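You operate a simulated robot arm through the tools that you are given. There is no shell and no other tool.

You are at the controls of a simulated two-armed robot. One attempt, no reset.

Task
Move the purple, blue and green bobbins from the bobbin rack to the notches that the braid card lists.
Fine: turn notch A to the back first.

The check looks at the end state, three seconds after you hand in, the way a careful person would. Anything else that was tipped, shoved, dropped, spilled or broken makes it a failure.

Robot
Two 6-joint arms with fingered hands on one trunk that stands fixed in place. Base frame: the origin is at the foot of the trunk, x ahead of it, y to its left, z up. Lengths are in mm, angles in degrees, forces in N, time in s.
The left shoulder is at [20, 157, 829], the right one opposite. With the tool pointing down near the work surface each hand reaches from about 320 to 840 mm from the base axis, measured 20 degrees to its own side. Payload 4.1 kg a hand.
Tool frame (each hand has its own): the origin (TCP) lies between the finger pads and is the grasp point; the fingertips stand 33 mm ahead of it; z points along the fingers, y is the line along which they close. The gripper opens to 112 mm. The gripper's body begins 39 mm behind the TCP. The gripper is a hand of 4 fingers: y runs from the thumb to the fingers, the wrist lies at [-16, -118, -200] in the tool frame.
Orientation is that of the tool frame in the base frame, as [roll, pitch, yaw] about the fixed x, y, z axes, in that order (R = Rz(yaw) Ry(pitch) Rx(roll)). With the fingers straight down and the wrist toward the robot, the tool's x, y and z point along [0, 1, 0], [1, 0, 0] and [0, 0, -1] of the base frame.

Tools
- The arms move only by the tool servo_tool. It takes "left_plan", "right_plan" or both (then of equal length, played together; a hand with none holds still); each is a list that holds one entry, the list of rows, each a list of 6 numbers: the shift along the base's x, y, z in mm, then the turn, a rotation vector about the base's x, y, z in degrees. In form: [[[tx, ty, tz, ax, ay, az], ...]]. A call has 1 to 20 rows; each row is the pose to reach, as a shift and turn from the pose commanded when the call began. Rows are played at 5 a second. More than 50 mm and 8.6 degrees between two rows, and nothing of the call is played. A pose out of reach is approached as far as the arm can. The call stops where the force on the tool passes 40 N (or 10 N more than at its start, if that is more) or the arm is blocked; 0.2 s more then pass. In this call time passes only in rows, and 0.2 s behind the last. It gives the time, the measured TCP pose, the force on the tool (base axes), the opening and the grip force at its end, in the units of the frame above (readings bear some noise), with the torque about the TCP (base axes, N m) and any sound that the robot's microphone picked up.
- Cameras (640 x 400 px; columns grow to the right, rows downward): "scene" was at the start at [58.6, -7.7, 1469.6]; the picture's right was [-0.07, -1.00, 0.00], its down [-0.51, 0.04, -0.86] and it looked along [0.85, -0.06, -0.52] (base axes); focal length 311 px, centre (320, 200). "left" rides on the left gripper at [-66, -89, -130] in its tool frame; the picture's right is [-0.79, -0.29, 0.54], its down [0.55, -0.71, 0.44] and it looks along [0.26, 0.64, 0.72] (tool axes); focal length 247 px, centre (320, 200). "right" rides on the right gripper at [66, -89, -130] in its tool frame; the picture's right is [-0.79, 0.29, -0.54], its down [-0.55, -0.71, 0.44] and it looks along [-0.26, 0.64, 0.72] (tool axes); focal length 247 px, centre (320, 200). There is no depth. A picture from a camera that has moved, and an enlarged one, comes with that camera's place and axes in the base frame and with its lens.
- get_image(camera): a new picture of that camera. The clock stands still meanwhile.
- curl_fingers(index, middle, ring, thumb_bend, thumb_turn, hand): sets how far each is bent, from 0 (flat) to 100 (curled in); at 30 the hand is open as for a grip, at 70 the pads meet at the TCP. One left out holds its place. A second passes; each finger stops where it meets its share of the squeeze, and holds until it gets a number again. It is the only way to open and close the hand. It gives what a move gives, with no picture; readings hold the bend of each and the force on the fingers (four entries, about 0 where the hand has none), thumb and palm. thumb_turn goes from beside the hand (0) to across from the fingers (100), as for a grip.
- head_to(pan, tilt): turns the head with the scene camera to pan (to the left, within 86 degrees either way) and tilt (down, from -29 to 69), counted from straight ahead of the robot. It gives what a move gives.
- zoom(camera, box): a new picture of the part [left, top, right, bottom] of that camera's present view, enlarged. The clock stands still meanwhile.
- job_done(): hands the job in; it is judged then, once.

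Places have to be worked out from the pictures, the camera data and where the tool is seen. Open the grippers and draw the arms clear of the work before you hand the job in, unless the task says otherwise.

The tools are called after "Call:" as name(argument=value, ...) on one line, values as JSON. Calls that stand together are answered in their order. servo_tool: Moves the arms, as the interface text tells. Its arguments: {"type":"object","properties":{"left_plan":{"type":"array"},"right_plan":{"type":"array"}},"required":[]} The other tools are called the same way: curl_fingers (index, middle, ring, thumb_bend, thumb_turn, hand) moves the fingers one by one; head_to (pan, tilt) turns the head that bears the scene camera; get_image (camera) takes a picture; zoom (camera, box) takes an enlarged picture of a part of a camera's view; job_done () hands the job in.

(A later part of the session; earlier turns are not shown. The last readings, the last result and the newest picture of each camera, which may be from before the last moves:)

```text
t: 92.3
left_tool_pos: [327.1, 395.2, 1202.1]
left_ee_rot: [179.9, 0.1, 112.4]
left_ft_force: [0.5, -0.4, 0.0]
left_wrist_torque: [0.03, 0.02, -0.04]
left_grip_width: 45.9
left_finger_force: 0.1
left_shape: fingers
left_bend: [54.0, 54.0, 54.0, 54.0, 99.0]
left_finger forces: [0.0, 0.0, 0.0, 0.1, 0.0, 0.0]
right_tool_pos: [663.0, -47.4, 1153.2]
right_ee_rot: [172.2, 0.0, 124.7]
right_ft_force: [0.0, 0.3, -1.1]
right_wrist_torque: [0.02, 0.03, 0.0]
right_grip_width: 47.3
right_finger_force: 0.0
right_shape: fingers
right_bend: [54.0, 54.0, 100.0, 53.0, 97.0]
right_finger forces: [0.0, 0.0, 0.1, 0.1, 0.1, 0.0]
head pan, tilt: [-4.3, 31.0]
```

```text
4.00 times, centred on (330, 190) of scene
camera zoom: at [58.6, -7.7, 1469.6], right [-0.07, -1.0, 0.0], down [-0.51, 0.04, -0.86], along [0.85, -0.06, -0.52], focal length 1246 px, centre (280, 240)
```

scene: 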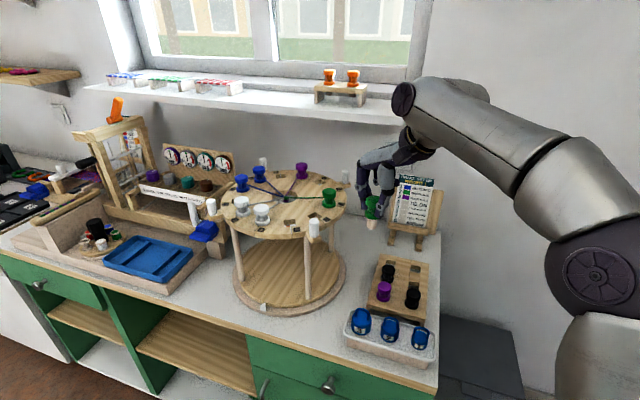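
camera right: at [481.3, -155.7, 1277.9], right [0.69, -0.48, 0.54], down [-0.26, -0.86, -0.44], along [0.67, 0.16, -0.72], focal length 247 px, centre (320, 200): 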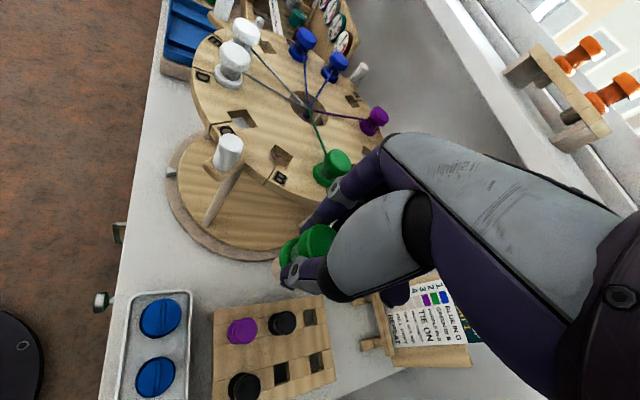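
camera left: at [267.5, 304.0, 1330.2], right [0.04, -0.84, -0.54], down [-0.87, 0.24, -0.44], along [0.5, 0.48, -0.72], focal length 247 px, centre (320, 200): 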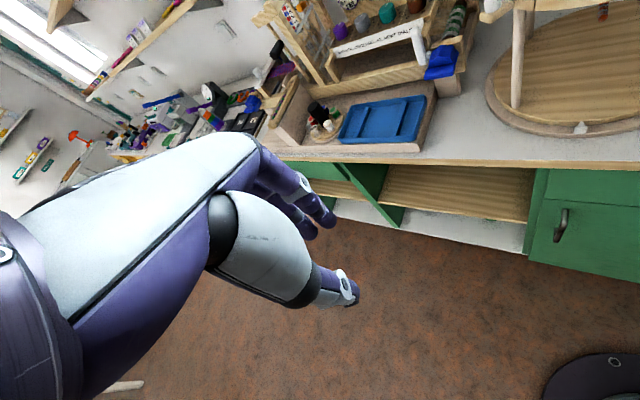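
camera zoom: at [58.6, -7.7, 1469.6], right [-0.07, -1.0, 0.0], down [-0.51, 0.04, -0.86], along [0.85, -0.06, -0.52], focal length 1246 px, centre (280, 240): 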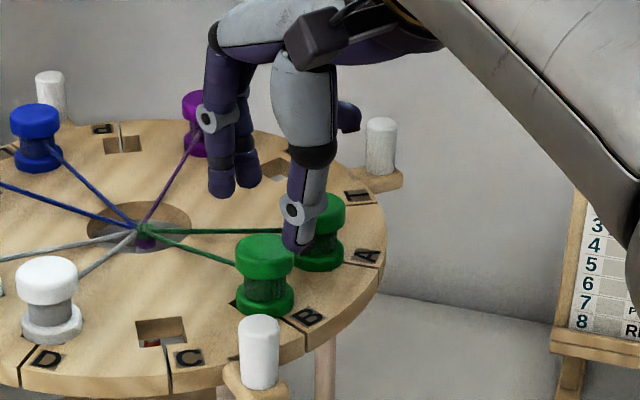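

Green stands upright in B. I'll retract the right hand the way it came, back to the viewing pose.

Call:
servo_tool(right_plan=[[[-16, -26, 0, 0, 0, 0], [-32, -52, 0, 0, 0, 0], [-48, -78, 0, -1.5, 2.2, 0], [-62, -100, 0, -3, 4.4, 0], [-72, -115, 0, -4.6, 6.5, 0]]])

Call:
servo_tool(right_plan=[[[-30, -8, 20, 0, 0, -5], [-60, -14, 40, 0, 0, -10], [-90, -18, 60, 0, 0, -16], [-120, -22, 80, 0, 0, -22], [-150, -26, 100, 0, 0, -28], [-180, -30, 120, 0, 0, -34], [-210, -36, 140, 0, 0, -39], [-240, -42, 155, 0, 0, -43.5], [-257, -46, 162, 0, 0, -43.5]]])

Call:
zoom(camera="scene", box=[220, 150, 370, 250])

Call:
get_image(camera="scene")

Call:
zoom(camera="right", box=[90, 0, 300, 190])

```text
t: 93.5
left_tool_pos: [325.9, 396.1, 1202.5]
left_ee_rot: [-180.0, 0.0, 112.3]
left_ft_force: [-0.2, 0.7, 0.2]
left_wrist_torque: [0.0, 0.01, 0.0]
left_grip_width: 45.8
left_finger_force: 0.0
left_shape: fingers
left_bend: [54.0, 54.0, 54.0, 54.0, 99.0]
left_finger forces: [0.0, 0.1, 0.0, 0.0, 0.1, 0.1]
right_tool_pos: [589.4, -161.1, 1152.9]
right_ee_rot: [-179.8, 0.2, 124.6]
right_ft_force: [0.0, 0.5, 0.3]
right_wrist_torque: [0.0, 0.0, -0.01]
right_grip_width: 47.2
right_finger_force: 0.1
right_shape: fingers
right_bend: [54.0, 54.0, 100.0, 53.0, 97.0]
right_finger forces: [0.0, 0.1, 0.0, 0.1, 0.0, 0.1]
head pan, tilt: [-4.3, 31.0]
```

```text
t: 95.5
left_tool_pos: [326.2, 395.4, 1202.3]
left_ee_rot: [180.0, 0.0, 112.3]
left_ft_force: [-0.2, 0.8, 0.0]
left_wrist_torque: [-0.03, 0.0, 0.02]
left_grip_width: 46.2
left_finger_force: 0.1
left_shape: fingers
left_bend: [54.0, 54.0, 54.0, 54.0, 99.0]
left_finger forces: [0.1, 0.0, 0.0, 0.1, 0.0, 0.0]
right_tool_pos: [334.2, -207.1, 1316.1]
right_ee_rot: [-179.8, 0.1, 81.0]
right_ft_force: [-0.3, -0.1, -0.4]
right_wrist_torque: [0.03, 0.0, -0.03]
right_grip_width: 47.3
right_finger_force: 0.0
right_shape: fingers
right_bend: [54.0, 54.0, 100.0, 53.0, 97.0]
right_finger forces: [0.0, 0.0, 0.0, 0.0, 0.1, 0.0]
head pan, tilt: [-4.3, 31.0]
```

```text
4.00 times, centred on (295, 200) of scene
camera zoom: at [58.8, -7.5, 1469.6], right [-0.07, -1.0, 0.0], down [-0.51, 0.04, -0.86], along [0.85, -0.06, -0.52], focal length 1246 px, centre (420, 200)
```

zoom: 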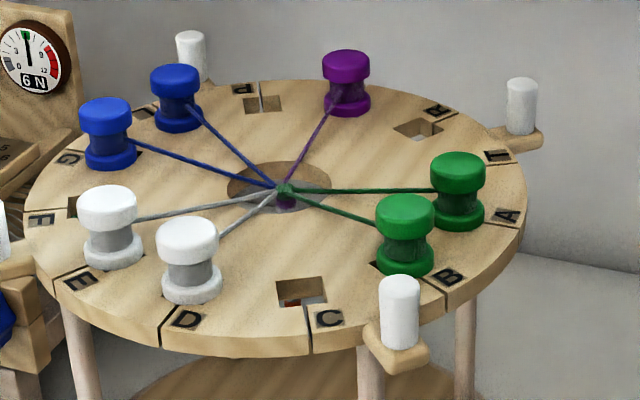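

```text
taken
```

scene: 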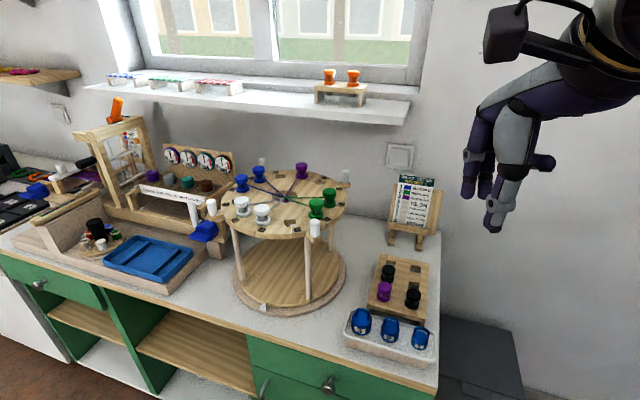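

```text
2.11 times, centred on (195, 95) of right
camera zoom: at [256.1, -129.2, 1444.8], right [0.16, -0.83, 0.54], down [-0.79, -0.44, -0.43], along [0.59, -0.35, -0.72], focal length 520 px, centre (583, 421)
```

zoom: 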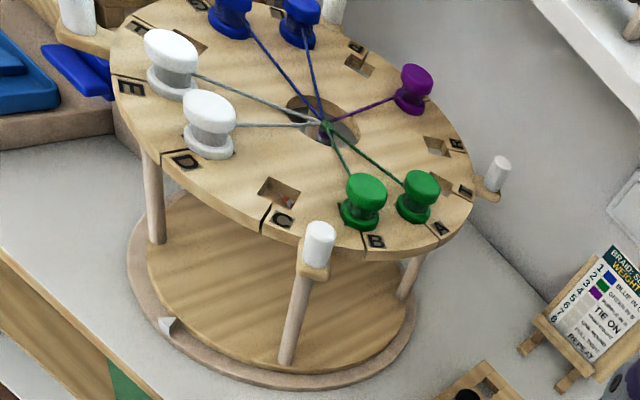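

Everything is stable. The left hand repeats the quarter turn to bring R to front right.

Call:
servo_tool(left_plan=[[[20, -40, -5, 0, 0, 0], [40, -80, -10, 0, 0, 0], [60, -120, -15, 0, 0, 0], [80, -160, -20, 0, 0, 0], [100, -200, -25, 0, 0, 0], [120, -240, -30, 0, 0, 0], [140, -280, -35, 0, 0, 0], [160, -320, -40, 0, 0, -2], [180, -360, -45, 0, 0, -4], [200, -400, -53, 0, 0, -8], [224, -433, -61, 0, 0, -12], [247, -434, -64, 0, 0, -12], [267, -434, -65, 0, 0, -12]]])

Call:
zoom(camera="left", box=[200, 90, 440, 330])

```text
t: 98.3
left_tool_pos: [593.2, -37.3, 1138.9]
left_ee_rot: [180.0, 0.1, 100.4]
left_ft_force: [-0.3, -0.2, -0.5]
left_wrist_torque: [-0.01, -0.02, 0.0]
left_grip_width: 45.9
left_finger_force: 0.1
left_shape: fingers
left_bend: [54.0, 54.0, 54.0, 54.0, 99.0]
left_finger forces: [0.0, 0.0, 0.0, 0.1, 0.1, 0.0]
right_tool_pos: [334.0, -207.8, 1314.7]
right_ee_rot: [-179.9, 0.1, 81.2]
right_ft_force: [0.3, 0.0, 0.4]
right_wrist_torque: [-0.01, 0.0, 0.01]
right_grip_width: 47.3
right_finger_force: 0.1
right_shape: fingers
right_bend: [54.0, 54.0, 100.0, 53.0, 97.0]
right_finger forces: [0.0, 0.0, 0.0, 0.0, 0.0, 0.0]
head pan, tilt: [-4.3, 31.0]
```

```text
1.67 times, centred on (320, 210) of left
camera zoom: at [517.1, -118.6, 1268.3], right [-0.14, -0.83, -0.54], down [-0.8, 0.42, -0.44], along [0.59, 0.37, -0.72], focal length 412 px, centre (320, 183)
```

zoom: 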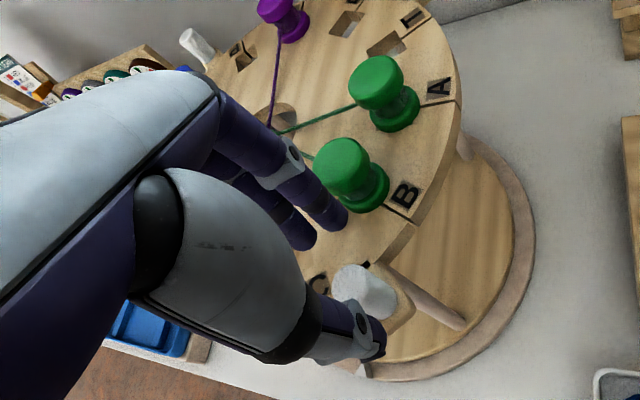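

Same framing as before. Descend, pinch, and sweep the first 35°.

Call:
servo_tool(left_plan=[[[0, -1, -12, 0, 0, 0], [0, -1, -24, 0, 0, 0], [0, -1, -37.5, 0, 0, 0]]])

Call:
curl_fingers(hand="left", index=66, middle=66, ring=66, thumb_bend=66)

Call:
curl_fingers(hand="left", index=72, middle=72, ring=70, thumb_bend=72)

Call:
servo_tool(left_plan=[[[-2.7, 8, 0, 0, 0, 0], [-5, 16.2, 0, 0, 0, 0], [-7, 24.5, 0, 0, 0, 0], [-8.7, 32.8, 0, 0, 0, 0], [-9.9, 41.2, 0, 0, 0, 0], [-10.8, 49.7, 0, 0, 0, 0], [-11.4, 58.3, 0, 0, 0, 0], [-11.4, 66.8, 0, 0, 0, 0], [-11.2, 75.4, 0, 0, 0, 0], [-10.2, 84, 0, 0, 0, 0], [-8.8, 92.6, 0, 0, 0, 0], [-7, 101.1, 0, 0, 0, 0], [-5, 109.6, 0, 0, 0, 0], [-3, 118, 0, 0, 0, 0]]])

Call:
zoom(camera="right", box=[90, 0, 300, 190])

```text
t: 99.1
left_tool_pos: [592.1, -40.1, 1099.1]
left_ee_rot: [180.0, 0.0, 100.3]
left_ft_force: [0.2, -0.4, 0.6]
left_wrist_torque: [-0.02, 0.01, 0.01]
left_grip_width: 45.8
left_finger_force: 0.1
left_shape: fingers
left_bend: [54.0, 54.0, 54.0, 54.0, 99.0]
left_finger forces: [0.1, 0.1, 0.1, 0.1, 0.0, 0.0]
right_tool_pos: [334.3, -207.5, 1314.7]
right_ee_rot: [-179.8, 0.1, 81.2]
right_ft_force: [0.0, 1.6, -0.6]
right_wrist_torque: [0.01, -0.01, -0.02]
right_grip_width: 47.4
right_finger_force: 0.0
right_shape: fingers
right_bend: [54.0, 54.0, 100.0, 53.0, 97.0]
right_finger forces: [0.0, 0.0, 0.1, 0.0, 0.0, 0.1]
head pan, tilt: [-4.3, 31.0]
```

```text
t: 100.1
left_tool_pos: [592.1, -37.9, 1099.1]
left_ee_rot: [-180.0, 0.0, 100.3]
left_ft_force: [1.9, 1.1, -0.5]
left_wrist_torque: [0.05, -0.06, 0.0]
left_grip_width: 16.1
left_finger_force: 1.9
left_shape: fingers
left_bend: [65.0, 64.0, 66.0, 65.0, 100.0]
left_finger forces: [0.9, 1.7, 0.1, 0.0, 0.8, 0.0]
right_tool_pos: [334.4, -207.0, 1316.1]
right_ee_rot: [-179.8, 0.1, 81.1]
right_ft_force: [0.1, 0.1, -0.2]
right_wrist_torque: [0.02, -0.03, 0.03]
right_grip_width: 47.2
right_finger_force: 0.1
right_shape: fingers
right_bend: [54.0, 54.0, 100.0, 53.0, 97.0]
right_finger forces: [0.1, 0.0, 0.1, 0.0, 0.0, 0.1]
head pan, tilt: [-4.3, 31.0]
```

```text
t: 101.1
left_tool_pos: [592.0, -38.8, 1099.0]
left_ee_rot: [-180.0, 0.1, 100.4]
left_ft_force: [5.3, 3.3, -3.1]
left_wrist_torque: [0.09, -0.12, -0.02]
left_grip_width: 12.9
left_finger_force: 9.8
left_shape: fingers
left_bend: [65.0, 66.0, 70.0, 67.0, 100.0]
left_finger forces: [5.4, 8.4, 0.1, 0.1, 5.8, 0.0]
right_tool_pos: [334.0, -207.3, 1315.9]
right_ee_rot: [-179.9, 0.0, 81.1]
right_ft_force: [-0.7, 0.5, -0.5]
right_wrist_torque: [0.01, -0.01, 0.01]
right_grip_width: 47.1
right_finger_force: 0.1
right_shape: fingers
right_bend: [54.0, 54.0, 100.0, 53.0, 97.0]
right_finger forces: [0.0, 0.0, 0.1, 0.1, 0.0, 0.1]
head pan, tilt: [-4.3, 31.0]
```

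```text
t: 104.1
left_tool_pos: [589.9, 77.7, 1099.7]
left_ee_rot: [-179.9, 0.1, 100.1]
left_ft_force: [6.2, -2.3, -3.0]
left_wrist_torque: [-0.05, -0.15, -0.09]
left_grip_width: 2.9
left_finger_force: 6.4
left_shape: fingers
left_bend: [72.0, 65.0, 70.0, 69.0, 100.0]
left_finger forces: [1.5, 8.0, 0.0, 0.1, 3.2, 0.0]
right_tool_pos: [335.0, -207.8, 1314.9]
right_ee_rot: [-179.9, 0.1, 81.3]
right_ft_force: [0.3, 0.1, -0.3]
right_wrist_torque: [0.04, -0.02, 0.03]
right_grip_width: 47.5
right_finger_force: 0.1
right_shape: fingers
right_bend: [54.0, 54.0, 100.0, 53.0, 97.0]
right_finger forces: [0.0, 0.0, 0.0, 0.0, 0.1, 0.1]
head pan, tilt: [-4.3, 31.0]
```

```text
2.11 times, centred on (195, 95) of right
camera zoom: at [256.4, -129.3, 1444.5], right [0.16, -0.83, 0.54], down [-0.79, -0.44, -0.43], along [0.59, -0.35, -0.72], focal length 520 px, centre (583, 421)
```

zoom: 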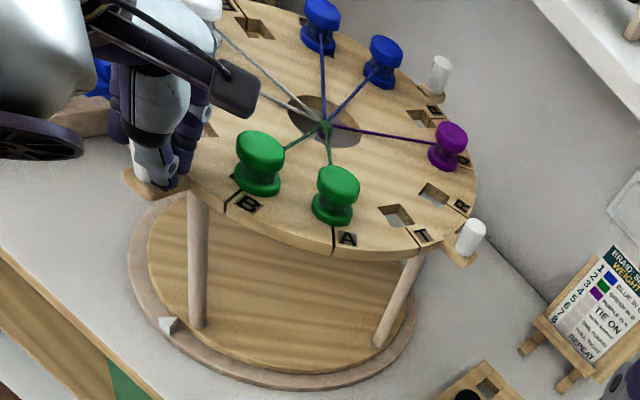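

About 40° again. Reopen, recentre at [590,95] with yaw +24°, re-pinch.

Call:
curl_fingers(hand="left", index=55, middle=55, ring=55, thumb_bend=55)

Call:
servo_tool(left_plan=[[[0, 8, 0.5, 0, 0, 0], [0.5, 15, 1, 0, 0, 8], [0.5, 16.5, 1, 0, 0, 16], [0.5, 16.5, 1, 0, 0, 24]]])

Call:
zoom(camera="left", box=[290, 210, 370, 300])

```text
t: 105.1
left_tool_pos: [589.5, 78.0, 1100.7]
left_ee_rot: [180.0, -0.1, 100.2]
left_ft_force: [-0.6, -0.4, -0.6]
left_wrist_torque: [-0.02, 0.0, 0.0]
left_grip_width: 43.2
left_finger_force: 0.1
left_shape: fingers
left_bend: [55.0, 55.0, 55.0, 55.0, 99.0]
left_finger forces: [0.0, 0.0, 0.0, 0.0, 0.1, 0.0]
right_tool_pos: [334.8, -207.3, 1315.3]
right_ee_rot: [-179.9, 0.0, 81.2]
right_ft_force: [0.1, -0.4, 0.3]
right_wrist_torque: [-0.02, 0.03, -0.04]
right_grip_width: 47.6
right_finger_force: 0.1
right_shape: fingers
right_bend: [54.0, 54.0, 100.0, 53.0, 97.0]
right_finger forces: [0.0, 0.1, 0.0, 0.1, 0.1, 0.0]
head pan, tilt: [-4.3, 31.0]
```

```text
t: 106.1
left_tool_pos: [589.6, 94.7, 1099.8]
left_ee_rot: [-180.0, 0.0, 124.3]
left_ft_force: [-0.1, -0.4, -0.2]
left_wrist_torque: [0.02, -0.03, -0.02]
left_grip_width: 43.0
left_finger_force: 0.0
left_shape: fingers
left_bend: [55.0, 55.0, 55.0, 55.0, 99.0]
left_finger forces: [0.1, 0.1, 0.0, 0.0, 0.0, 0.0]
right_tool_pos: [333.2, -207.9, 1315.1]
right_ee_rot: [-179.8, 0.2, 81.2]
right_ft_force: [-0.3, 0.2, 0.7]
right_wrist_torque: [0.0, -0.01, 0.0]
right_grip_width: 47.6
right_finger_force: 0.1
right_shape: fingers
right_bend: [54.0, 54.0, 100.0, 53.0, 97.0]
right_finger forces: [0.0, 0.0, 0.0, 0.1, 0.0, 0.1]
head pan, tilt: [-4.3, 31.0]
```

```text
4.44 times, centred on (330, 255) of left
camera zoom: at [553.1, -9.0, 1230.4], right [0.21, -0.82, -0.54], down [-0.9, 0.06, -0.44], along [0.39, 0.58, -0.72], focal length 1098 px, centre (276, -44)
```

zoom: 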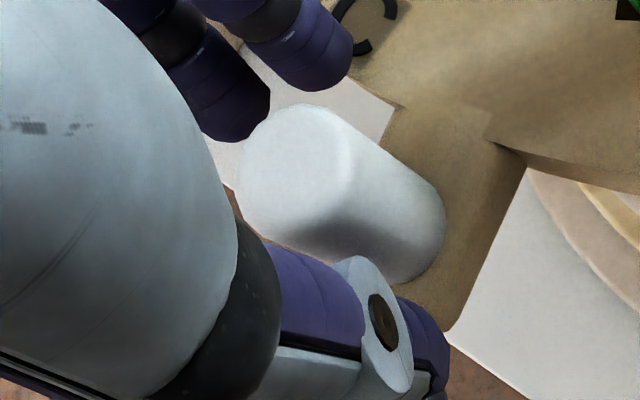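

The peg is about 2.5 mm to the right of centre. I'll adjust, pinch, and sweep to the same end point.

Call:
servo_tool(left_plan=[[[0, -2.5, 0.5, 0, 0, 0]]])

Call:
curl_fingers(hand="left", index=70, middle=70, ring=70, thumb_bend=70)

Call:
servo_tool(left_plan=[[[3.2, 9.6, 0, 0, 0, 0], [6.8, 19, 0, 0, 0, 0], [10.8, 28.3, 0, 0, 0, 0], [15, 36.5, 0, 0, 0, 0], [19.7, 44.4, 0, 0, 0, 0], [24.6, 52.1, 0, 0, 0, 0], [30, 59.5, 0, 0, 0, 0], [35.7, 66.7, 0, 0, 0, -1.2], [41.7, 73.6, 0, 0, 0, -2.4], [48, 80.2, 0, 0, 0, -3.6], [54.7, 86.6, 0, 0, 0, -4.8], [61.6, 92.6, 0, 0, 0, -6], [68.8, 98.2, 0, 0, 0, -7.2], [76.3, 103.5, 0, 0, 0, -8.4], [84, 108.5, 0, 0, 0, -9.6], [92, 113.1, 0, 0, 0, -10.8], [100.4, 117.4, 0, 0, 0, -12]]])

Call:
zoom(camera="scene", box=[220, 150, 370, 250])

Call:
zoom(camera="right", box=[90, 0, 300, 190])

```text
t: 106.5
left_tool_pos: [590.1, 92.7, 1100.8]
left_ee_rot: [180.0, 0.0, 124.3]
left_ft_force: [-0.2, -0.7, 0.4]
left_wrist_torque: [-0.01, 0.03, 0.01]
left_grip_width: 43.3
left_finger_force: 0.1
left_shape: fingers
left_bend: [55.0, 55.0, 55.0, 55.0, 99.0]
left_finger forces: [0.0, 0.1, 0.1, 0.1, 0.0, 0.1]
right_tool_pos: [334.2, -207.1, 1315.0]
right_ee_rot: [-179.9, 0.1, 81.1]
right_ft_force: [0.4, 0.0, -0.2]
right_wrist_torque: [0.02, 0.01, 0.03]
right_grip_width: 47.5
right_finger_force: 0.1
right_shape: fingers
right_bend: [54.0, 54.0, 100.0, 53.0, 97.0]
right_finger forces: [0.1, 0.0, 0.1, 0.1, 0.0, 0.0]
head pan, tilt: [-4.3, 31.0]
```

```text
t: 107.5
left_tool_pos: [589.5, 94.1, 1101.6]
left_ee_rot: [179.9, 0.0, 124.2]
left_ft_force: [-2.5, 0.7, -2.1]
left_wrist_torque: [0.0, 0.05, -0.01]
left_grip_width: 17.7
left_finger_force: 5.0
left_shape: fingers
left_bend: [66.0, 69.0, 70.0, 64.0, 100.0]
left_finger forces: [3.5, 0.9, 0.0, 0.0, 6.0, 0.0]
right_tool_pos: [333.8, -206.3, 1315.4]
right_ee_rot: [-179.9, 0.0, 81.1]
right_ft_force: [-0.2, -1.0, 0.2]
right_wrist_torque: [0.02, -0.02, 0.0]
right_grip_width: 47.2
right_finger_force: 0.0
right_shape: fingers
right_bend: [54.0, 54.0, 100.0, 53.0, 97.0]
right_finger forces: [0.0, 0.2, 0.0, 0.1, 0.0, 0.1]
head pan, tilt: [-4.3, 31.0]
```

```text
t: 111.1
left_tool_pos: [692.6, 211.0, 1099.4]
left_ee_rot: [179.9, -0.1, 112.3]
left_ft_force: [0.4, -1.6, -0.9]
left_wrist_torque: [-0.01, -0.03, 0.01]
left_grip_width: 15.4
left_finger_force: 3.4
left_shape: fingers
left_bend: [65.0, 70.0, 70.0, 66.0, 100.0]
left_finger forces: [3.3, 0.0, 0.0, 0.1, 3.9, 0.1]
right_tool_pos: [333.7, -208.6, 1314.7]
right_ee_rot: [-179.9, 0.2, 81.2]
right_ft_force: [0.3, -0.2, -0.1]
right_wrist_torque: [0.0, 0.0, -0.02]
right_grip_width: 47.3
right_finger_force: 0.1
right_shape: fingers
right_bend: [54.0, 54.0, 100.0, 53.0, 97.0]
right_finger forces: [0.1, 0.0, 0.1, 0.0, 0.0, 0.1]
head pan, tilt: [-4.3, 31.0]
```

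```text
4.00 times, centred on (295, 200) of scene
camera zoom: at [58.5, -7.7, 1469.6], right [-0.07, -1.0, 0.0], down [-0.51, 0.04, -0.86], along [0.85, -0.06, -0.52], focal length 1246 px, centre (420, 200)
```

zoom: 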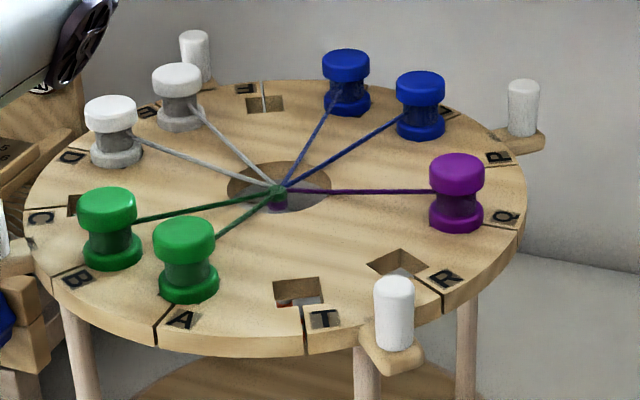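

```text
2.11 times, centred on (195, 95) of right
camera zoom: at [256.0, -129.1, 1444.6], right [0.16, -0.83, 0.54], down [-0.79, -0.44, -0.43], along [0.59, -0.35, -0.72], focal length 520 px, centre (583, 421)
```

zoom: 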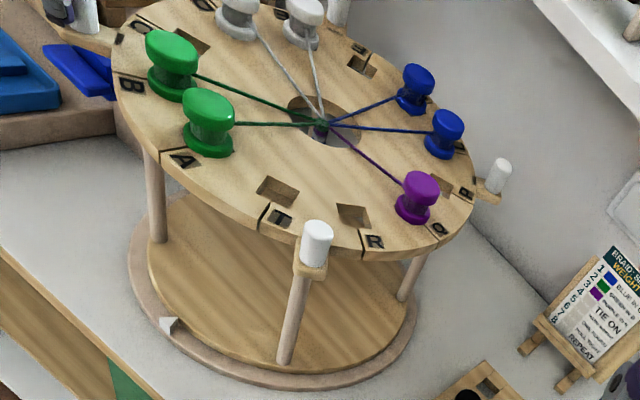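

R is now at front right. I'll leave the left hand holding the peg, since it's already placed for the return stroke, and fetch purple with the right hand.

Call:
servo_tool(right_plan=[[[27, 0, -34, 0, 0, -2], [54, 0, -68, 0, 0, -4], [81, 0, -102, 0, 0, -6], [108, 0, -136, 0, 0, -8], [135, 0, -170, 0, 0, -10], [162, 0, -204, 0, 0, -12], [189, 0, -238, 0, 0, -13.8], [216, 0, -272, 0, 0, -13.8], [243, 0, -306, 0, 0, -13.8], [263.5, -1, -343, 0, 0, -13.8]]])

Call:
curl_fingers(hand="right", index=52, middle=52, ring=100, thumb_bend=52)

Call:
zoom(camera="right", box=[200, 150, 400, 400])

Call:
get_image(camera="right")

Call:
zoom(camera="scene", box=[340, 210, 460, 340])

```text
t: 113.3
left_tool_pos: [692.4, 211.0, 1100.8]
left_ee_rot: [-180.0, 0.0, 112.3]
left_ft_force: [0.0, 0.0, -2.6]
left_wrist_torque: [0.02, -0.02, 0.01]
left_grip_width: 15.2
left_finger_force: 3.8
left_shape: fingers
left_bend: [65.0, 70.0, 70.0, 66.0, 100.0]
left_finger forces: [3.7, 0.1, 0.0, 0.0, 3.7, 0.0]
right_tool_pos: [597.9, -206.8, 973.1]
right_ee_rot: [-180.0, 0.1, 67.3]
right_ft_force: [-0.9, 0.3, 0.0]
right_wrist_torque: [-0.04, 0.0, 0.0]
right_grip_width: 47.5
right_finger_force: 0.0
right_shape: fingers
right_bend: [54.0, 54.0, 100.0, 53.0, 97.0]
right_finger forces: [0.0, 0.0, 0.1, 0.0, 0.0, 0.1]
head pan, tilt: [-4.3, 31.0]
```

```text
t: 114.3
left_tool_pos: [692.4, 210.9, 1101.4]
left_ee_rot: [-180.0, 0.0, 112.4]
left_ft_force: [-0.3, 0.0, -2.3]
left_wrist_torque: [0.03, 0.04, -0.01]
left_grip_width: 15.1
left_finger_force: 4.1
left_shape: fingers
left_bend: [65.0, 70.0, 70.0, 66.0, 100.0]
left_finger forces: [3.7, 0.0, 0.0, 0.1, 3.8, 0.0]
right_tool_pos: [597.9, -206.5, 975.1]
right_ee_rot: [-180.0, 0.2, 67.5]
right_ft_force: [-0.6, -0.9, -0.8]
right_wrist_torque: [0.06, 0.0, -0.01]
right_grip_width: 51.2
right_finger_force: 0.0
right_shape: fingers
right_bend: [52.0, 52.0, 100.0, 52.0, 97.0]
right_finger forces: [0.1, 0.0, 0.1, 0.1, 0.0, 0.0]
head pan, tilt: [-4.3, 31.0]
```

```text
1.60 times, centred on (300, 275) of right
camera zoom: at [540.8, -112.3, 1103.5], right [-0.04, -0.84, 0.54], down [-0.87, -0.24, -0.43], along [0.49, -0.49, -0.72], focal length 395 px, centre (352, 80)
```

zoom: 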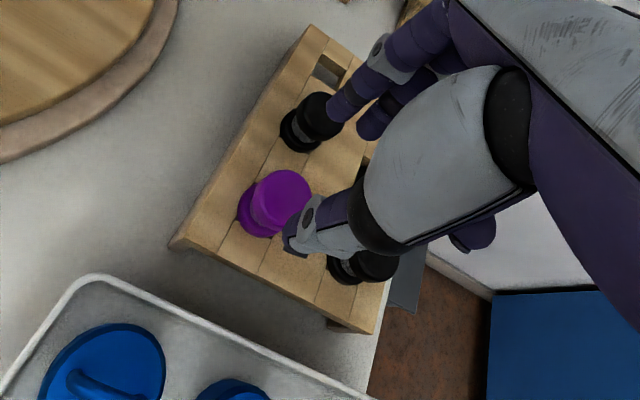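

```text
taken
camera right: at [540.8, -112.3, 1103.5], right [-0.04, -0.84, 0.54], down [-0.87, -0.24, -0.43], along [0.49, -0.49, -0.72], focal length 247 px, centre (320, 200)
```

right: 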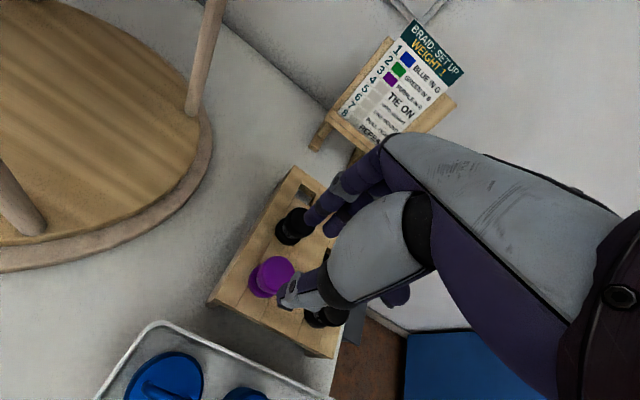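

```text
3.08 times, centred on (400, 275) of scene
camera zoom: at [58.6, -7.6, 1469.6], right [-0.07, -1.0, 0.0], down [-0.51, 0.04, -0.86], along [0.85, -0.06, -0.52], focal length 958 px, centre (74, -31)
```

zoom: 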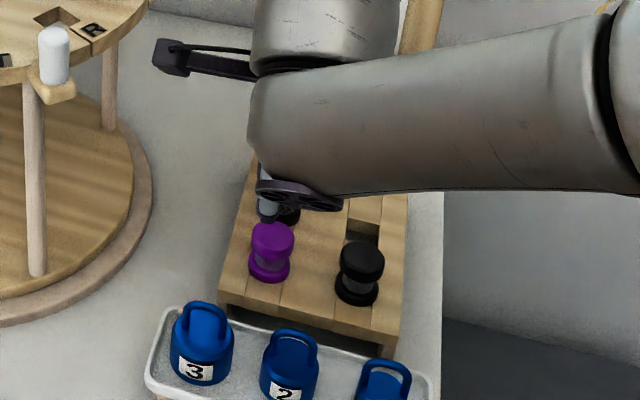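

Purple's top is at about [597,-209.5]. Descend to the same grasp height and close.

Call:
servo_tool(right_plan=[[[-0.4, -2.5, -20, 0, 0, 0], [-0.4, -2.5, -40, 0, 0, 0], [-0.4, -2.5, -60, 0, 0, 0], [-0.4, -2.5, -72, 0, 0, 0], [-0.4, -2.5, -82, 0, 0, 0]]])

Call:
zoom(camera="right", box=[240, 160, 400, 300])

Call:
curl_fingers(hand="right", index=60, middle=60, thumb_bend=60)

Call:
curl_fingers(hand="right", index=66, middle=66, thumb_bend=66)

Call:
zoom(camera="right", box=[240, 160, 400, 300])

```text
t: 115.5
left_tool_pos: [692.1, 210.8, 1101.0]
left_ee_rot: [-180.0, -0.1, 112.4]
left_ft_force: [0.2, -0.4, -1.7]
left_wrist_torque: [0.04, -0.01, 0.0]
left_grip_width: 15.2
left_finger_force: 3.8
left_shape: fingers
left_bend: [65.0, 70.0, 70.0, 66.0, 100.0]
left_finger forces: [3.9, 0.0, 0.0, 0.0, 3.5, 0.1]
right_tool_pos: [596.2, -211.1, 889.9]
right_ee_rot: [-179.9, 0.1, 67.4]
right_ft_force: [-0.8, -0.2, -0.3]
right_wrist_torque: [-0.03, -0.03, -0.02]
right_grip_width: 51.8
right_finger_force: 0.3
right_shape: fingers
right_bend: [52.0, 52.0, 100.0, 52.0, 97.0]
right_finger forces: [0.0, 0.9, 0.0, 0.1, 0.0, 0.0]
head pan, tilt: [-4.3, 31.0]
```

```text
2.86 times, centred on (320, 230) of right
camera zoom: at [539.8, -117.6, 1019.1], right [-0.04, -0.84, 0.54], down [-0.87, -0.24, -0.43], along [0.49, -0.49, -0.72], focal length 706 px, centre (320, 114)
```

zoom: 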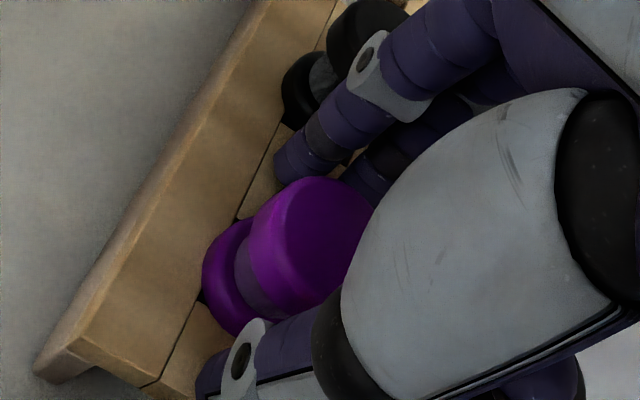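

```text
t: 116.5
left_tool_pos: [691.2, 210.4, 1100.8]
left_ee_rot: [179.9, 0.0, 112.3]
left_ft_force: [-1.1, 1.6, -1.3]
left_wrist_torque: [0.06, -0.02, -0.01]
left_grip_width: 15.3
left_finger_force: 3.3
left_shape: fingers
left_bend: [65.0, 70.0, 70.0, 66.0, 100.0]
left_finger forces: [3.7, 0.0, 0.0, 0.0, 3.6, 0.0]
right_tool_pos: [596.0, -212.0, 889.7]
right_ee_rot: [-179.9, 0.0, 67.4]
right_ft_force: [-0.2, -0.5, 0.8]
right_wrist_torque: [-0.01, -0.03, 0.0]
right_grip_width: 32.2
right_finger_force: 1.0
right_shape: fingers
right_bend: [59.0, 60.0, 100.0, 59.0, 97.0]
right_finger forces: [0.6, 0.0, 0.0, 0.1, 0.4, 0.0]
head pan, tilt: [-4.3, 31.0]
```

```text
t: 117.5
left_tool_pos: [692.1, 211.0, 1101.0]
left_ee_rot: [180.0, 0.0, 112.3]
left_ft_force: [-0.7, 0.7, -0.7]
left_wrist_torque: [0.09, 0.02, -0.04]
left_grip_width: 15.3
left_finger_force: 3.9
left_shape: fingers
left_bend: [65.0, 70.0, 70.0, 66.0, 100.0]
left_finger forces: [3.8, 0.0, 0.0, 0.1, 3.7, 0.1]
right_tool_pos: [597.4, -212.4, 889.3]
right_ee_rot: [-179.8, 0.1, 67.4]
right_ft_force: [0.4, -0.2, 2.1]
right_wrist_torque: [-0.02, -0.03, -0.01]
right_grip_width: 28.8
right_finger_force: 5.0
right_shape: fingers
right_bend: [61.0, 64.0, 100.0, 61.0, 97.0]
right_finger forces: [4.0, 1.5, 0.0, 0.0, 4.8, 0.1]
head pan, tilt: [-4.3, 31.0]
```

```text
2.86 times, centred on (320, 230) of right
camera zoom: at [539.9, -117.6, 1019.3], right [-0.04, -0.84, 0.54], down [-0.87, -0.24, -0.43], along [0.49, -0.49, -0.72], focal length 706 px, centre (320, 114)
```

zoom: 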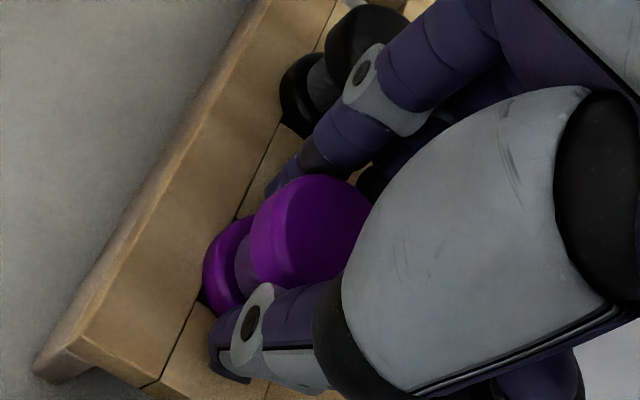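

The bobbin sits a bit toward the index finger. I'll loosen, shift 3 mm that way, and close again for a balanced grip.

Call:
curl_fingers(hand="right", index=56, middle=56, thumb_bend=56)

Call:
servo_tool(right_plan=[[[1.2, 3, 1, 0, 0, 0]]])

Call:
curl_fingers(hand="right", index=65, middle=65, thumb_bend=65)

Call:
curl_fingers(hand="right", index=68, middle=71, thumb_bend=70)

```text
t: 118.5
left_tool_pos: [692.6, 209.5, 1100.8]
left_ee_rot: [180.0, 0.1, 112.3]
left_ft_force: [-0.1, 0.9, -1.2]
left_wrist_torque: [0.0, 0.0, -0.01]
left_grip_width: 15.0
left_finger_force: 3.7
left_shape: fingers
left_bend: [65.0, 70.0, 70.0, 66.0, 100.0]
left_finger forces: [3.9, 0.1, 0.0, 0.0, 3.8, 0.1]
right_tool_pos: [597.3, -211.1, 890.5]
right_ee_rot: [-179.9, 0.1, 67.4]
right_ft_force: [0.1, 0.0, 0.5]
right_wrist_torque: [-0.01, 0.0, 0.02]
right_grip_width: 40.5
right_finger_force: 0.0
right_shape: fingers
right_bend: [56.0, 56.0, 100.0, 56.0, 97.0]
right_finger forces: [0.0, 0.0, 0.1, 0.0, 0.0, 0.1]
head pan, tilt: [-4.3, 31.0]
```

```text
t: 118.9
left_tool_pos: [692.0, 210.8, 1101.3]
left_ee_rot: [179.9, -0.1, 112.3]
left_ft_force: [-0.5, 0.8, -1.2]
left_wrist_torque: [0.09, 0.03, 0.01]
left_grip_width: 15.0
left_finger_force: 3.4
left_shape: fingers
left_bend: [65.0, 70.0, 70.0, 66.0, 100.0]
left_finger forces: [3.7, 0.1, 0.0, 0.0, 3.7, 0.1]
right_tool_pos: [597.4, -208.0, 891.8]
right_ee_rot: [-180.0, 0.1, 67.5]
right_ft_force: [0.5, -0.3, 0.8]
right_wrist_torque: [-0.03, 0.01, 0.01]
right_grip_width: 40.3
right_finger_force: 0.1
right_shape: fingers
right_bend: [56.0, 56.0, 100.0, 56.0, 97.0]
right_finger forces: [0.0, 0.0, 0.0, 0.0, 0.0, 0.0]
head pan, tilt: [-4.3, 31.0]
```

```text
t: 119.9
left_tool_pos: [692.4, 211.0, 1102.0]
left_ee_rot: [180.0, 0.0, 112.4]
left_ft_force: [-0.1, 0.7, -1.5]
left_wrist_torque: [0.0, 0.0, 0.01]
left_grip_width: 15.2
left_finger_force: 4.0
left_shape: fingers
left_bend: [65.0, 70.0, 70.0, 66.0, 100.0]
left_finger forces: [3.7, 0.0, 0.0, 0.1, 3.6, 0.1]
right_tool_pos: [598.2, -208.6, 892.1]
right_ee_rot: [-179.9, 0.1, 67.5]
right_ft_force: [1.3, 0.5, 2.7]
right_wrist_torque: [-0.04, -0.06, 0.02]
right_grip_width: 25.5
right_finger_force: 4.3
right_shape: fingers
right_bend: [62.0, 63.0, 100.0, 62.0, 97.0]
right_finger forces: [2.5, 1.9, 0.0, 0.1, 3.6, 0.1]
head pan, tilt: [-4.3, 31.0]
```

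```text
t: 120.9
left_tool_pos: [692.4, 209.8, 1101.8]
left_ee_rot: [-180.0, 0.0, 112.3]
left_ft_force: [0.2, 0.8, -1.1]
left_wrist_torque: [0.05, 0.02, -0.01]
left_grip_width: 15.5
left_finger_force: 3.7
left_shape: fingers
left_bend: [65.0, 70.0, 70.0, 66.0, 100.0]
left_finger forces: [3.8, 0.0, 0.0, 0.0, 3.5, 0.0]
right_tool_pos: [598.5, -208.6, 891.2]
right_ee_rot: [-179.9, 0.1, 67.4]
right_ft_force: [2.9, -1.3, 7.7]
right_wrist_torque: [-0.15, -0.16, 0.04]
right_grip_width: 23.7
right_finger_force: 10.8
right_shape: fingers
right_bend: [63.0, 66.0, 100.0, 63.0, 97.0]
right_finger forces: [4.4, 9.1, 0.1, 0.1, 8.2, 0.1]
head pan, tilt: [-4.3, 31.0]
```

Balanced grip of about 10.8 N. Lift straight up.

Call:
servo_tool(right_plan=[[[0, 0, 5, 0, 0, 0], [0, 0, 12, 0, 0, 0], [0, 0, 22, 0, 0, 0], [0, 0, 40, 0, 0, 0], [0, 0, 65, 0, 0, 0], [0, 0, 95, 0, 0, 0]]])

Call:
servo_tool(right_plan=[[[-5, 0, 35, 0, 0, 5], [-15, 2, 70, 0, 0, 12], [-20, 8, 100, 0, 0, 20], [-20, 16, 130, 0, 0, 28], [-16, 28, 155, 0, 0, 36], [-12, 38, 162, 0, 0, 44], [-9, 45, 162, 0, 0, 52], [-7, 50, 162, 0, 0, 57.5]]])

Call:
zoom(camera="right", box=[200, 100, 400, 290])

Call:
zoom(camera="scene", box=[270, 150, 400, 260])

Call:
get_image(camera="scene")

```text
t: 122.3
left_tool_pos: [691.6, 210.7, 1101.3]
left_ee_rot: [179.9, 0.0, 112.3]
left_ft_force: [-1.4, 1.5, -0.5]
left_wrist_torque: [0.02, 0.03, 0.01]
left_grip_width: 14.9
left_finger_force: 3.4
left_shape: fingers
left_bend: [66.0, 70.0, 70.0, 66.0, 100.0]
left_finger forces: [3.6, 0.0, 0.0, 0.1, 4.0, 0.0]
right_tool_pos: [597.9, -209.4, 985.1]
right_ee_rot: [-179.8, 0.1, 67.4]
right_ft_force: [-0.4, 0.2, -0.1]
right_wrist_torque: [0.0, 0.03, -0.02]
right_grip_width: 22.6
right_finger_force: 8.3
right_shape: fingers
right_bend: [64.0, 67.0, 100.0, 63.0, 97.0]
right_finger forces: [3.7, 4.7, 0.0, 0.1, 7.7, 0.0]
head pan, tilt: [-4.3, 31.0]
```

```text
t: 124.1
left_tool_pos: [691.9, 210.9, 1101.5]
left_ee_rot: [-179.9, 0.0, 112.3]
left_ft_force: [0.2, 2.8, -0.1]
left_wrist_torque: [0.06, 0.05, 0.02]
left_grip_width: 15.0
left_finger_force: 4.2
left_shape: fingers
left_bend: [66.0, 70.0, 70.0, 66.0, 100.0]
left_finger forces: [3.9, 0.0, 0.0, 0.1, 3.6, 0.1]
right_tool_pos: [590.3, -156.9, 1149.9]
right_ee_rot: [-180.0, 0.1, 125.0]
right_ft_force: [0.0, 0.3, -1.5]
right_wrist_torque: [-0.02, -0.02, 0.0]
right_grip_width: 22.3
right_finger_force: 8.5
right_shape: fingers
right_bend: [64.0, 67.0, 100.0, 63.0, 97.0]
right_finger forces: [3.9, 4.4, 0.0, 0.0, 7.7, 0.0]
head pan, tilt: [-4.3, 31.0]
```

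```text
2.11 times, centred on (300, 195) of right
camera zoom: at [479.3, -155.1, 1278.6], right [0.69, -0.48, 0.54], down [-0.26, -0.86, -0.43], along [0.67, 0.16, -0.72], focal length 520 px, centre (362, 210)
```

zoom: 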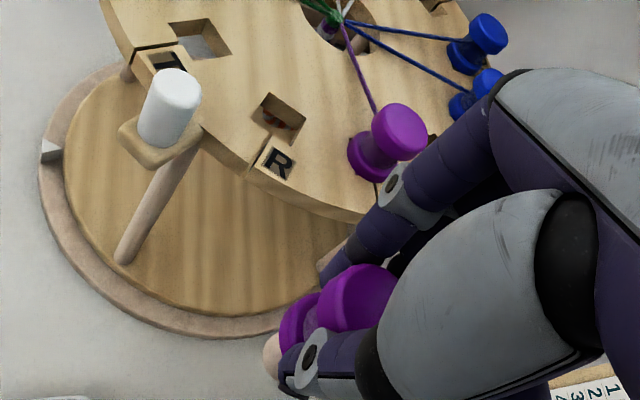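

```text
3.64 times, centred on (335, 205) of scene
camera zoom: at [58.5, -7.6, 1469.6], right [-0.07, -1.0, 0.0], down [-0.51, 0.04, -0.86], along [0.85, -0.06, -0.52], focal length 1132 px, centre (266, 182)
```

zoom: 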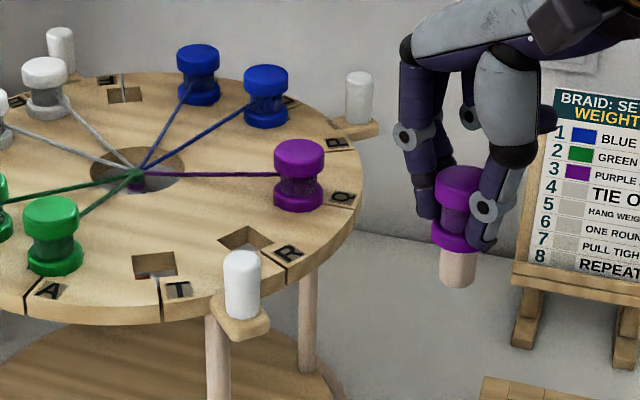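

```text
taken
```

scene: 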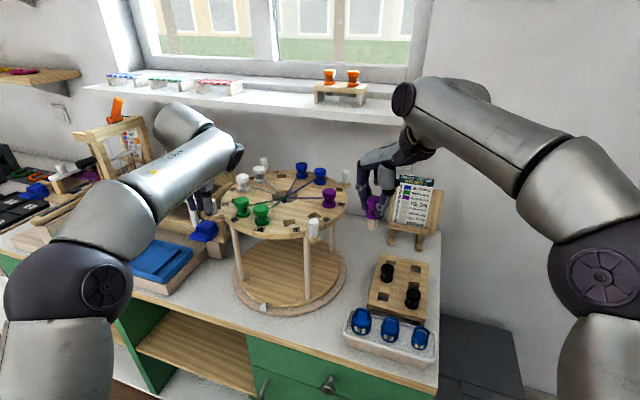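

Identical geometry to the green placement. I'll move straight to the proven insertion pose above hole R (TCP ≈ [662,-46]) with the 8° lean and check before lowering.

Call:
servo_tool(right_plan=[[[16, 25, 0, 1.5, -2.2, 0], [33, 51, -2, 3.1, -4.4, 0], [49, 76, -4, 4.6, -6.5, 0], [62, 96, -5, 4.6, -6.5, 0], [72, 111.5, -6, 4.6, -6.5, 0]]])

Call:
zoom(camera="scene", box=[290, 160, 370, 230])

Call:
zoom(camera="right", box=[250, 200, 350, 300])

```text
t: 125.3
left_tool_pos: [691.0, 211.6, 1101.7]
left_ee_rot: [-179.9, 0.1, 112.3]
left_ft_force: [-1.0, 2.9, -2.2]
left_wrist_torque: [0.08, 0.02, -0.02]
left_grip_width: 14.7
left_finger_force: 4.4
left_shape: fingers
left_bend: [66.0, 70.0, 70.0, 66.0, 100.0]
left_finger forces: [4.1, 0.0, 0.1, 0.1, 4.1, 0.1]
right_tool_pos: [662.8, -46.4, 1144.2]
right_ee_rot: [172.2, 0.0, 124.9]
right_ft_force: [0.7, -0.4, -0.2]
right_wrist_torque: [0.0, 0.0, -0.05]
right_grip_width: 22.3
right_finger_force: 8.4
right_shape: fingers
right_bend: [64.0, 67.0, 100.0, 64.0, 97.0]
right_finger forces: [3.8, 4.6, 0.1, 0.1, 7.7, 0.0]
head pan, tilt: [-4.3, 31.0]
```

```text
5.71 times, centred on (330, 195) of scene
camera zoom: at [58.4, -7.7, 1469.6], right [-0.08, -1.0, 0.0], down [-0.51, 0.04, -0.86], along [0.85, -0.06, -0.52], focal length 1779 px, centre (263, 229)
```

zoom: 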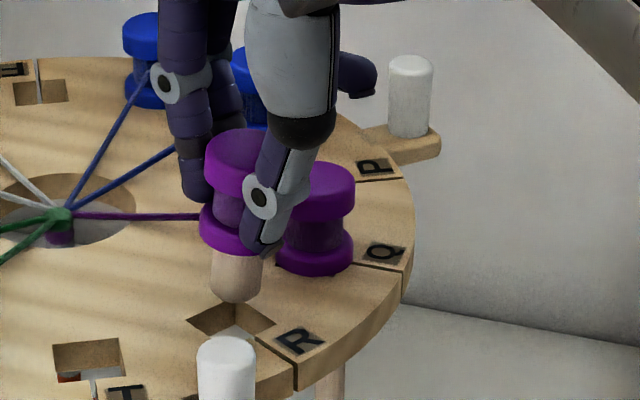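

```text
4.00 times, centred on (300, 250) of right
camera zoom: at [537.6, -53.6, 1259.8], right [0.63, -0.53, 0.57], down [-0.21, -0.82, -0.53], along [0.75, 0.21, -0.63], focal length 988 px, centre (400, 0)
```

zoom: 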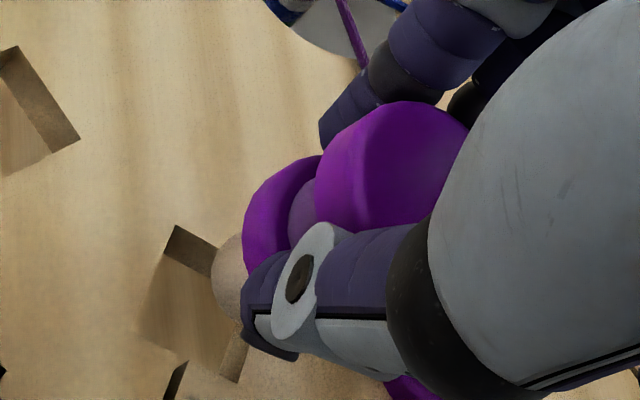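

Both views suggest about 1 mm back and 2 mm left. I'll apply that and lower in steps.

Call:
servo_tool(right_plan=[[[1, 2.2, -4, 0, 0, 0], [1, 2.2, -9, 0, 0, 0], [1, 2.2, -14, 0, 0, 0], [1, 2.2, -19, 0, 0, 0], [1, 2.2, -24, 0, 0, 0]]])

Call:
zoom(camera="scene", box=[290, 160, 370, 230])

Call:
zoom(camera="right", box=[250, 200, 350, 300])

```text
t: 126.5
left_tool_pos: [691.5, 210.4, 1101.5]
left_ee_rot: [-180.0, 0.0, 112.3]
left_ft_force: [-1.8, 1.8, -0.5]
left_wrist_torque: [0.09, 0.01, 0.03]
left_grip_width: 14.8
left_finger_force: 3.8
left_shape: fingers
left_bend: [66.0, 70.0, 70.0, 66.0, 100.0]
left_finger forces: [3.9, 0.0, 0.0, 0.0, 4.2, 0.1]
right_tool_pos: [663.7, -43.4, 1119.3]
right_ee_rot: [172.2, 0.0, 124.9]
right_ft_force: [-3.2, -0.9, 0.7]
right_wrist_torque: [-0.03, 0.17, 0.0]
right_grip_width: 21.9
right_finger_force: 8.4
right_shape: fingers
right_bend: [64.0, 67.0, 100.0, 64.0, 96.0]
right_finger forces: [3.5, 3.9, 0.1, 0.0, 10.4, 0.0]
head pan, tilt: [-4.3, 31.0]
```

```text
5.71 times, centred on (330, 195) of scene
camera zoom: at [58.4, -7.6, 1469.6], right [-0.07, -1.0, 0.0], down [-0.51, 0.04, -0.86], along [0.85, -0.06, -0.52], focal length 1779 px, centre (263, 229)
```

zoom: 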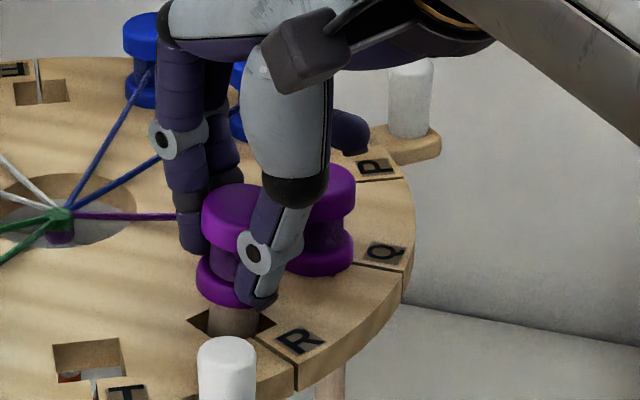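

```text
4.00 times, centred on (300, 250) of right
camera zoom: at [539.2, -51.8, 1234.6], right [0.63, -0.53, 0.57], down [-0.21, -0.82, -0.53], along [0.75, 0.21, -0.63], focal length 988 px, centre (400, 0)
```

zoom: 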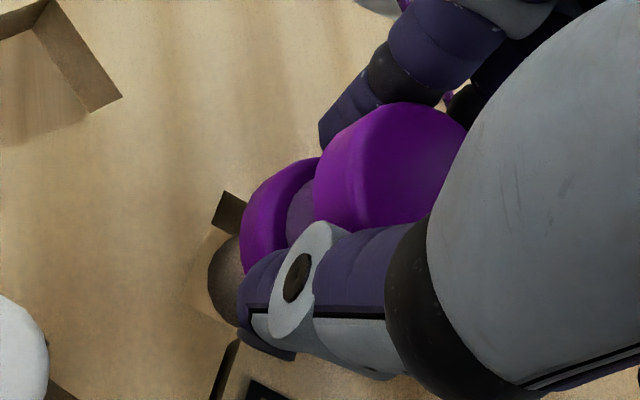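

The stem is in hole R with a light side force, so I'll ease 1.5 mm forward and lower to seat.

Call:
servo_tool(right_plan=[[[-1.5, -0.5, -3, 0, 0, 0], [-1.5, -0.5, -7, 0, 0, 0], [-1.5, -0.5, -11, 0, 0, 0], [-1.5, -0.5, -14.5, 0, 0, 0], [-1.5, -0.5, -17, 0, 0, 0]]])

Call:
zoom(camera="scene", box=[290, 160, 370, 230])

```text
t: 127.7
left_tool_pos: [692.3, 210.6, 1101.2]
left_ee_rot: [180.0, 0.0, 112.3]
left_ft_force: [-0.7, 2.7, -0.6]
left_wrist_torque: [0.04, -0.01, 0.04]
left_grip_width: 14.6
left_finger_force: 3.5
left_shape: fingers
left_bend: [66.0, 70.0, 70.0, 66.0, 100.0]
left_finger forces: [3.8, 0.0, 0.0, 0.1, 4.0, 0.0]
right_tool_pos: [661.8, -44.4, 1103.4]
right_ee_rot: [171.9, -0.1, 124.9]
right_ft_force: [-0.9, 0.7, 9.5]
right_wrist_torque: [-0.05, 0.11, 0.02]
right_grip_width: 22.1
right_finger_force: 12.0
right_shape: fingers
right_bend: [64.0, 67.0, 100.0, 64.0, 96.0]
right_finger forces: [5.2, 7.1, 0.1, 0.0, 12.2, 0.1]
head pan, tilt: [-4.3, 31.0]
```

```text
5.71 times, centred on (330, 195) of scene
camera zoom: at [58.3, -7.5, 1469.6], right [-0.07, -1.0, 0.0], down [-0.51, 0.04, -0.86], along [0.85, -0.06, -0.52], focal length 1779 px, centre (263, 229)
```

zoom: 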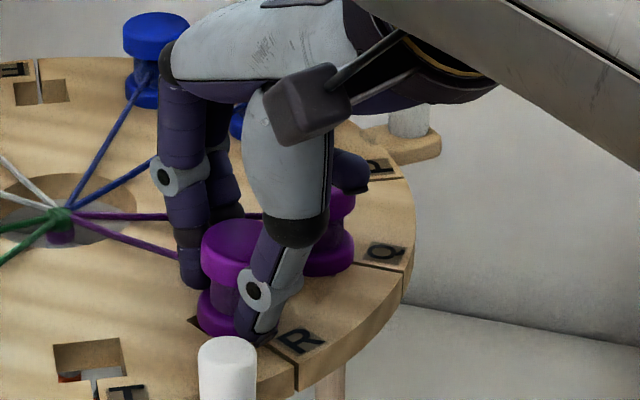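

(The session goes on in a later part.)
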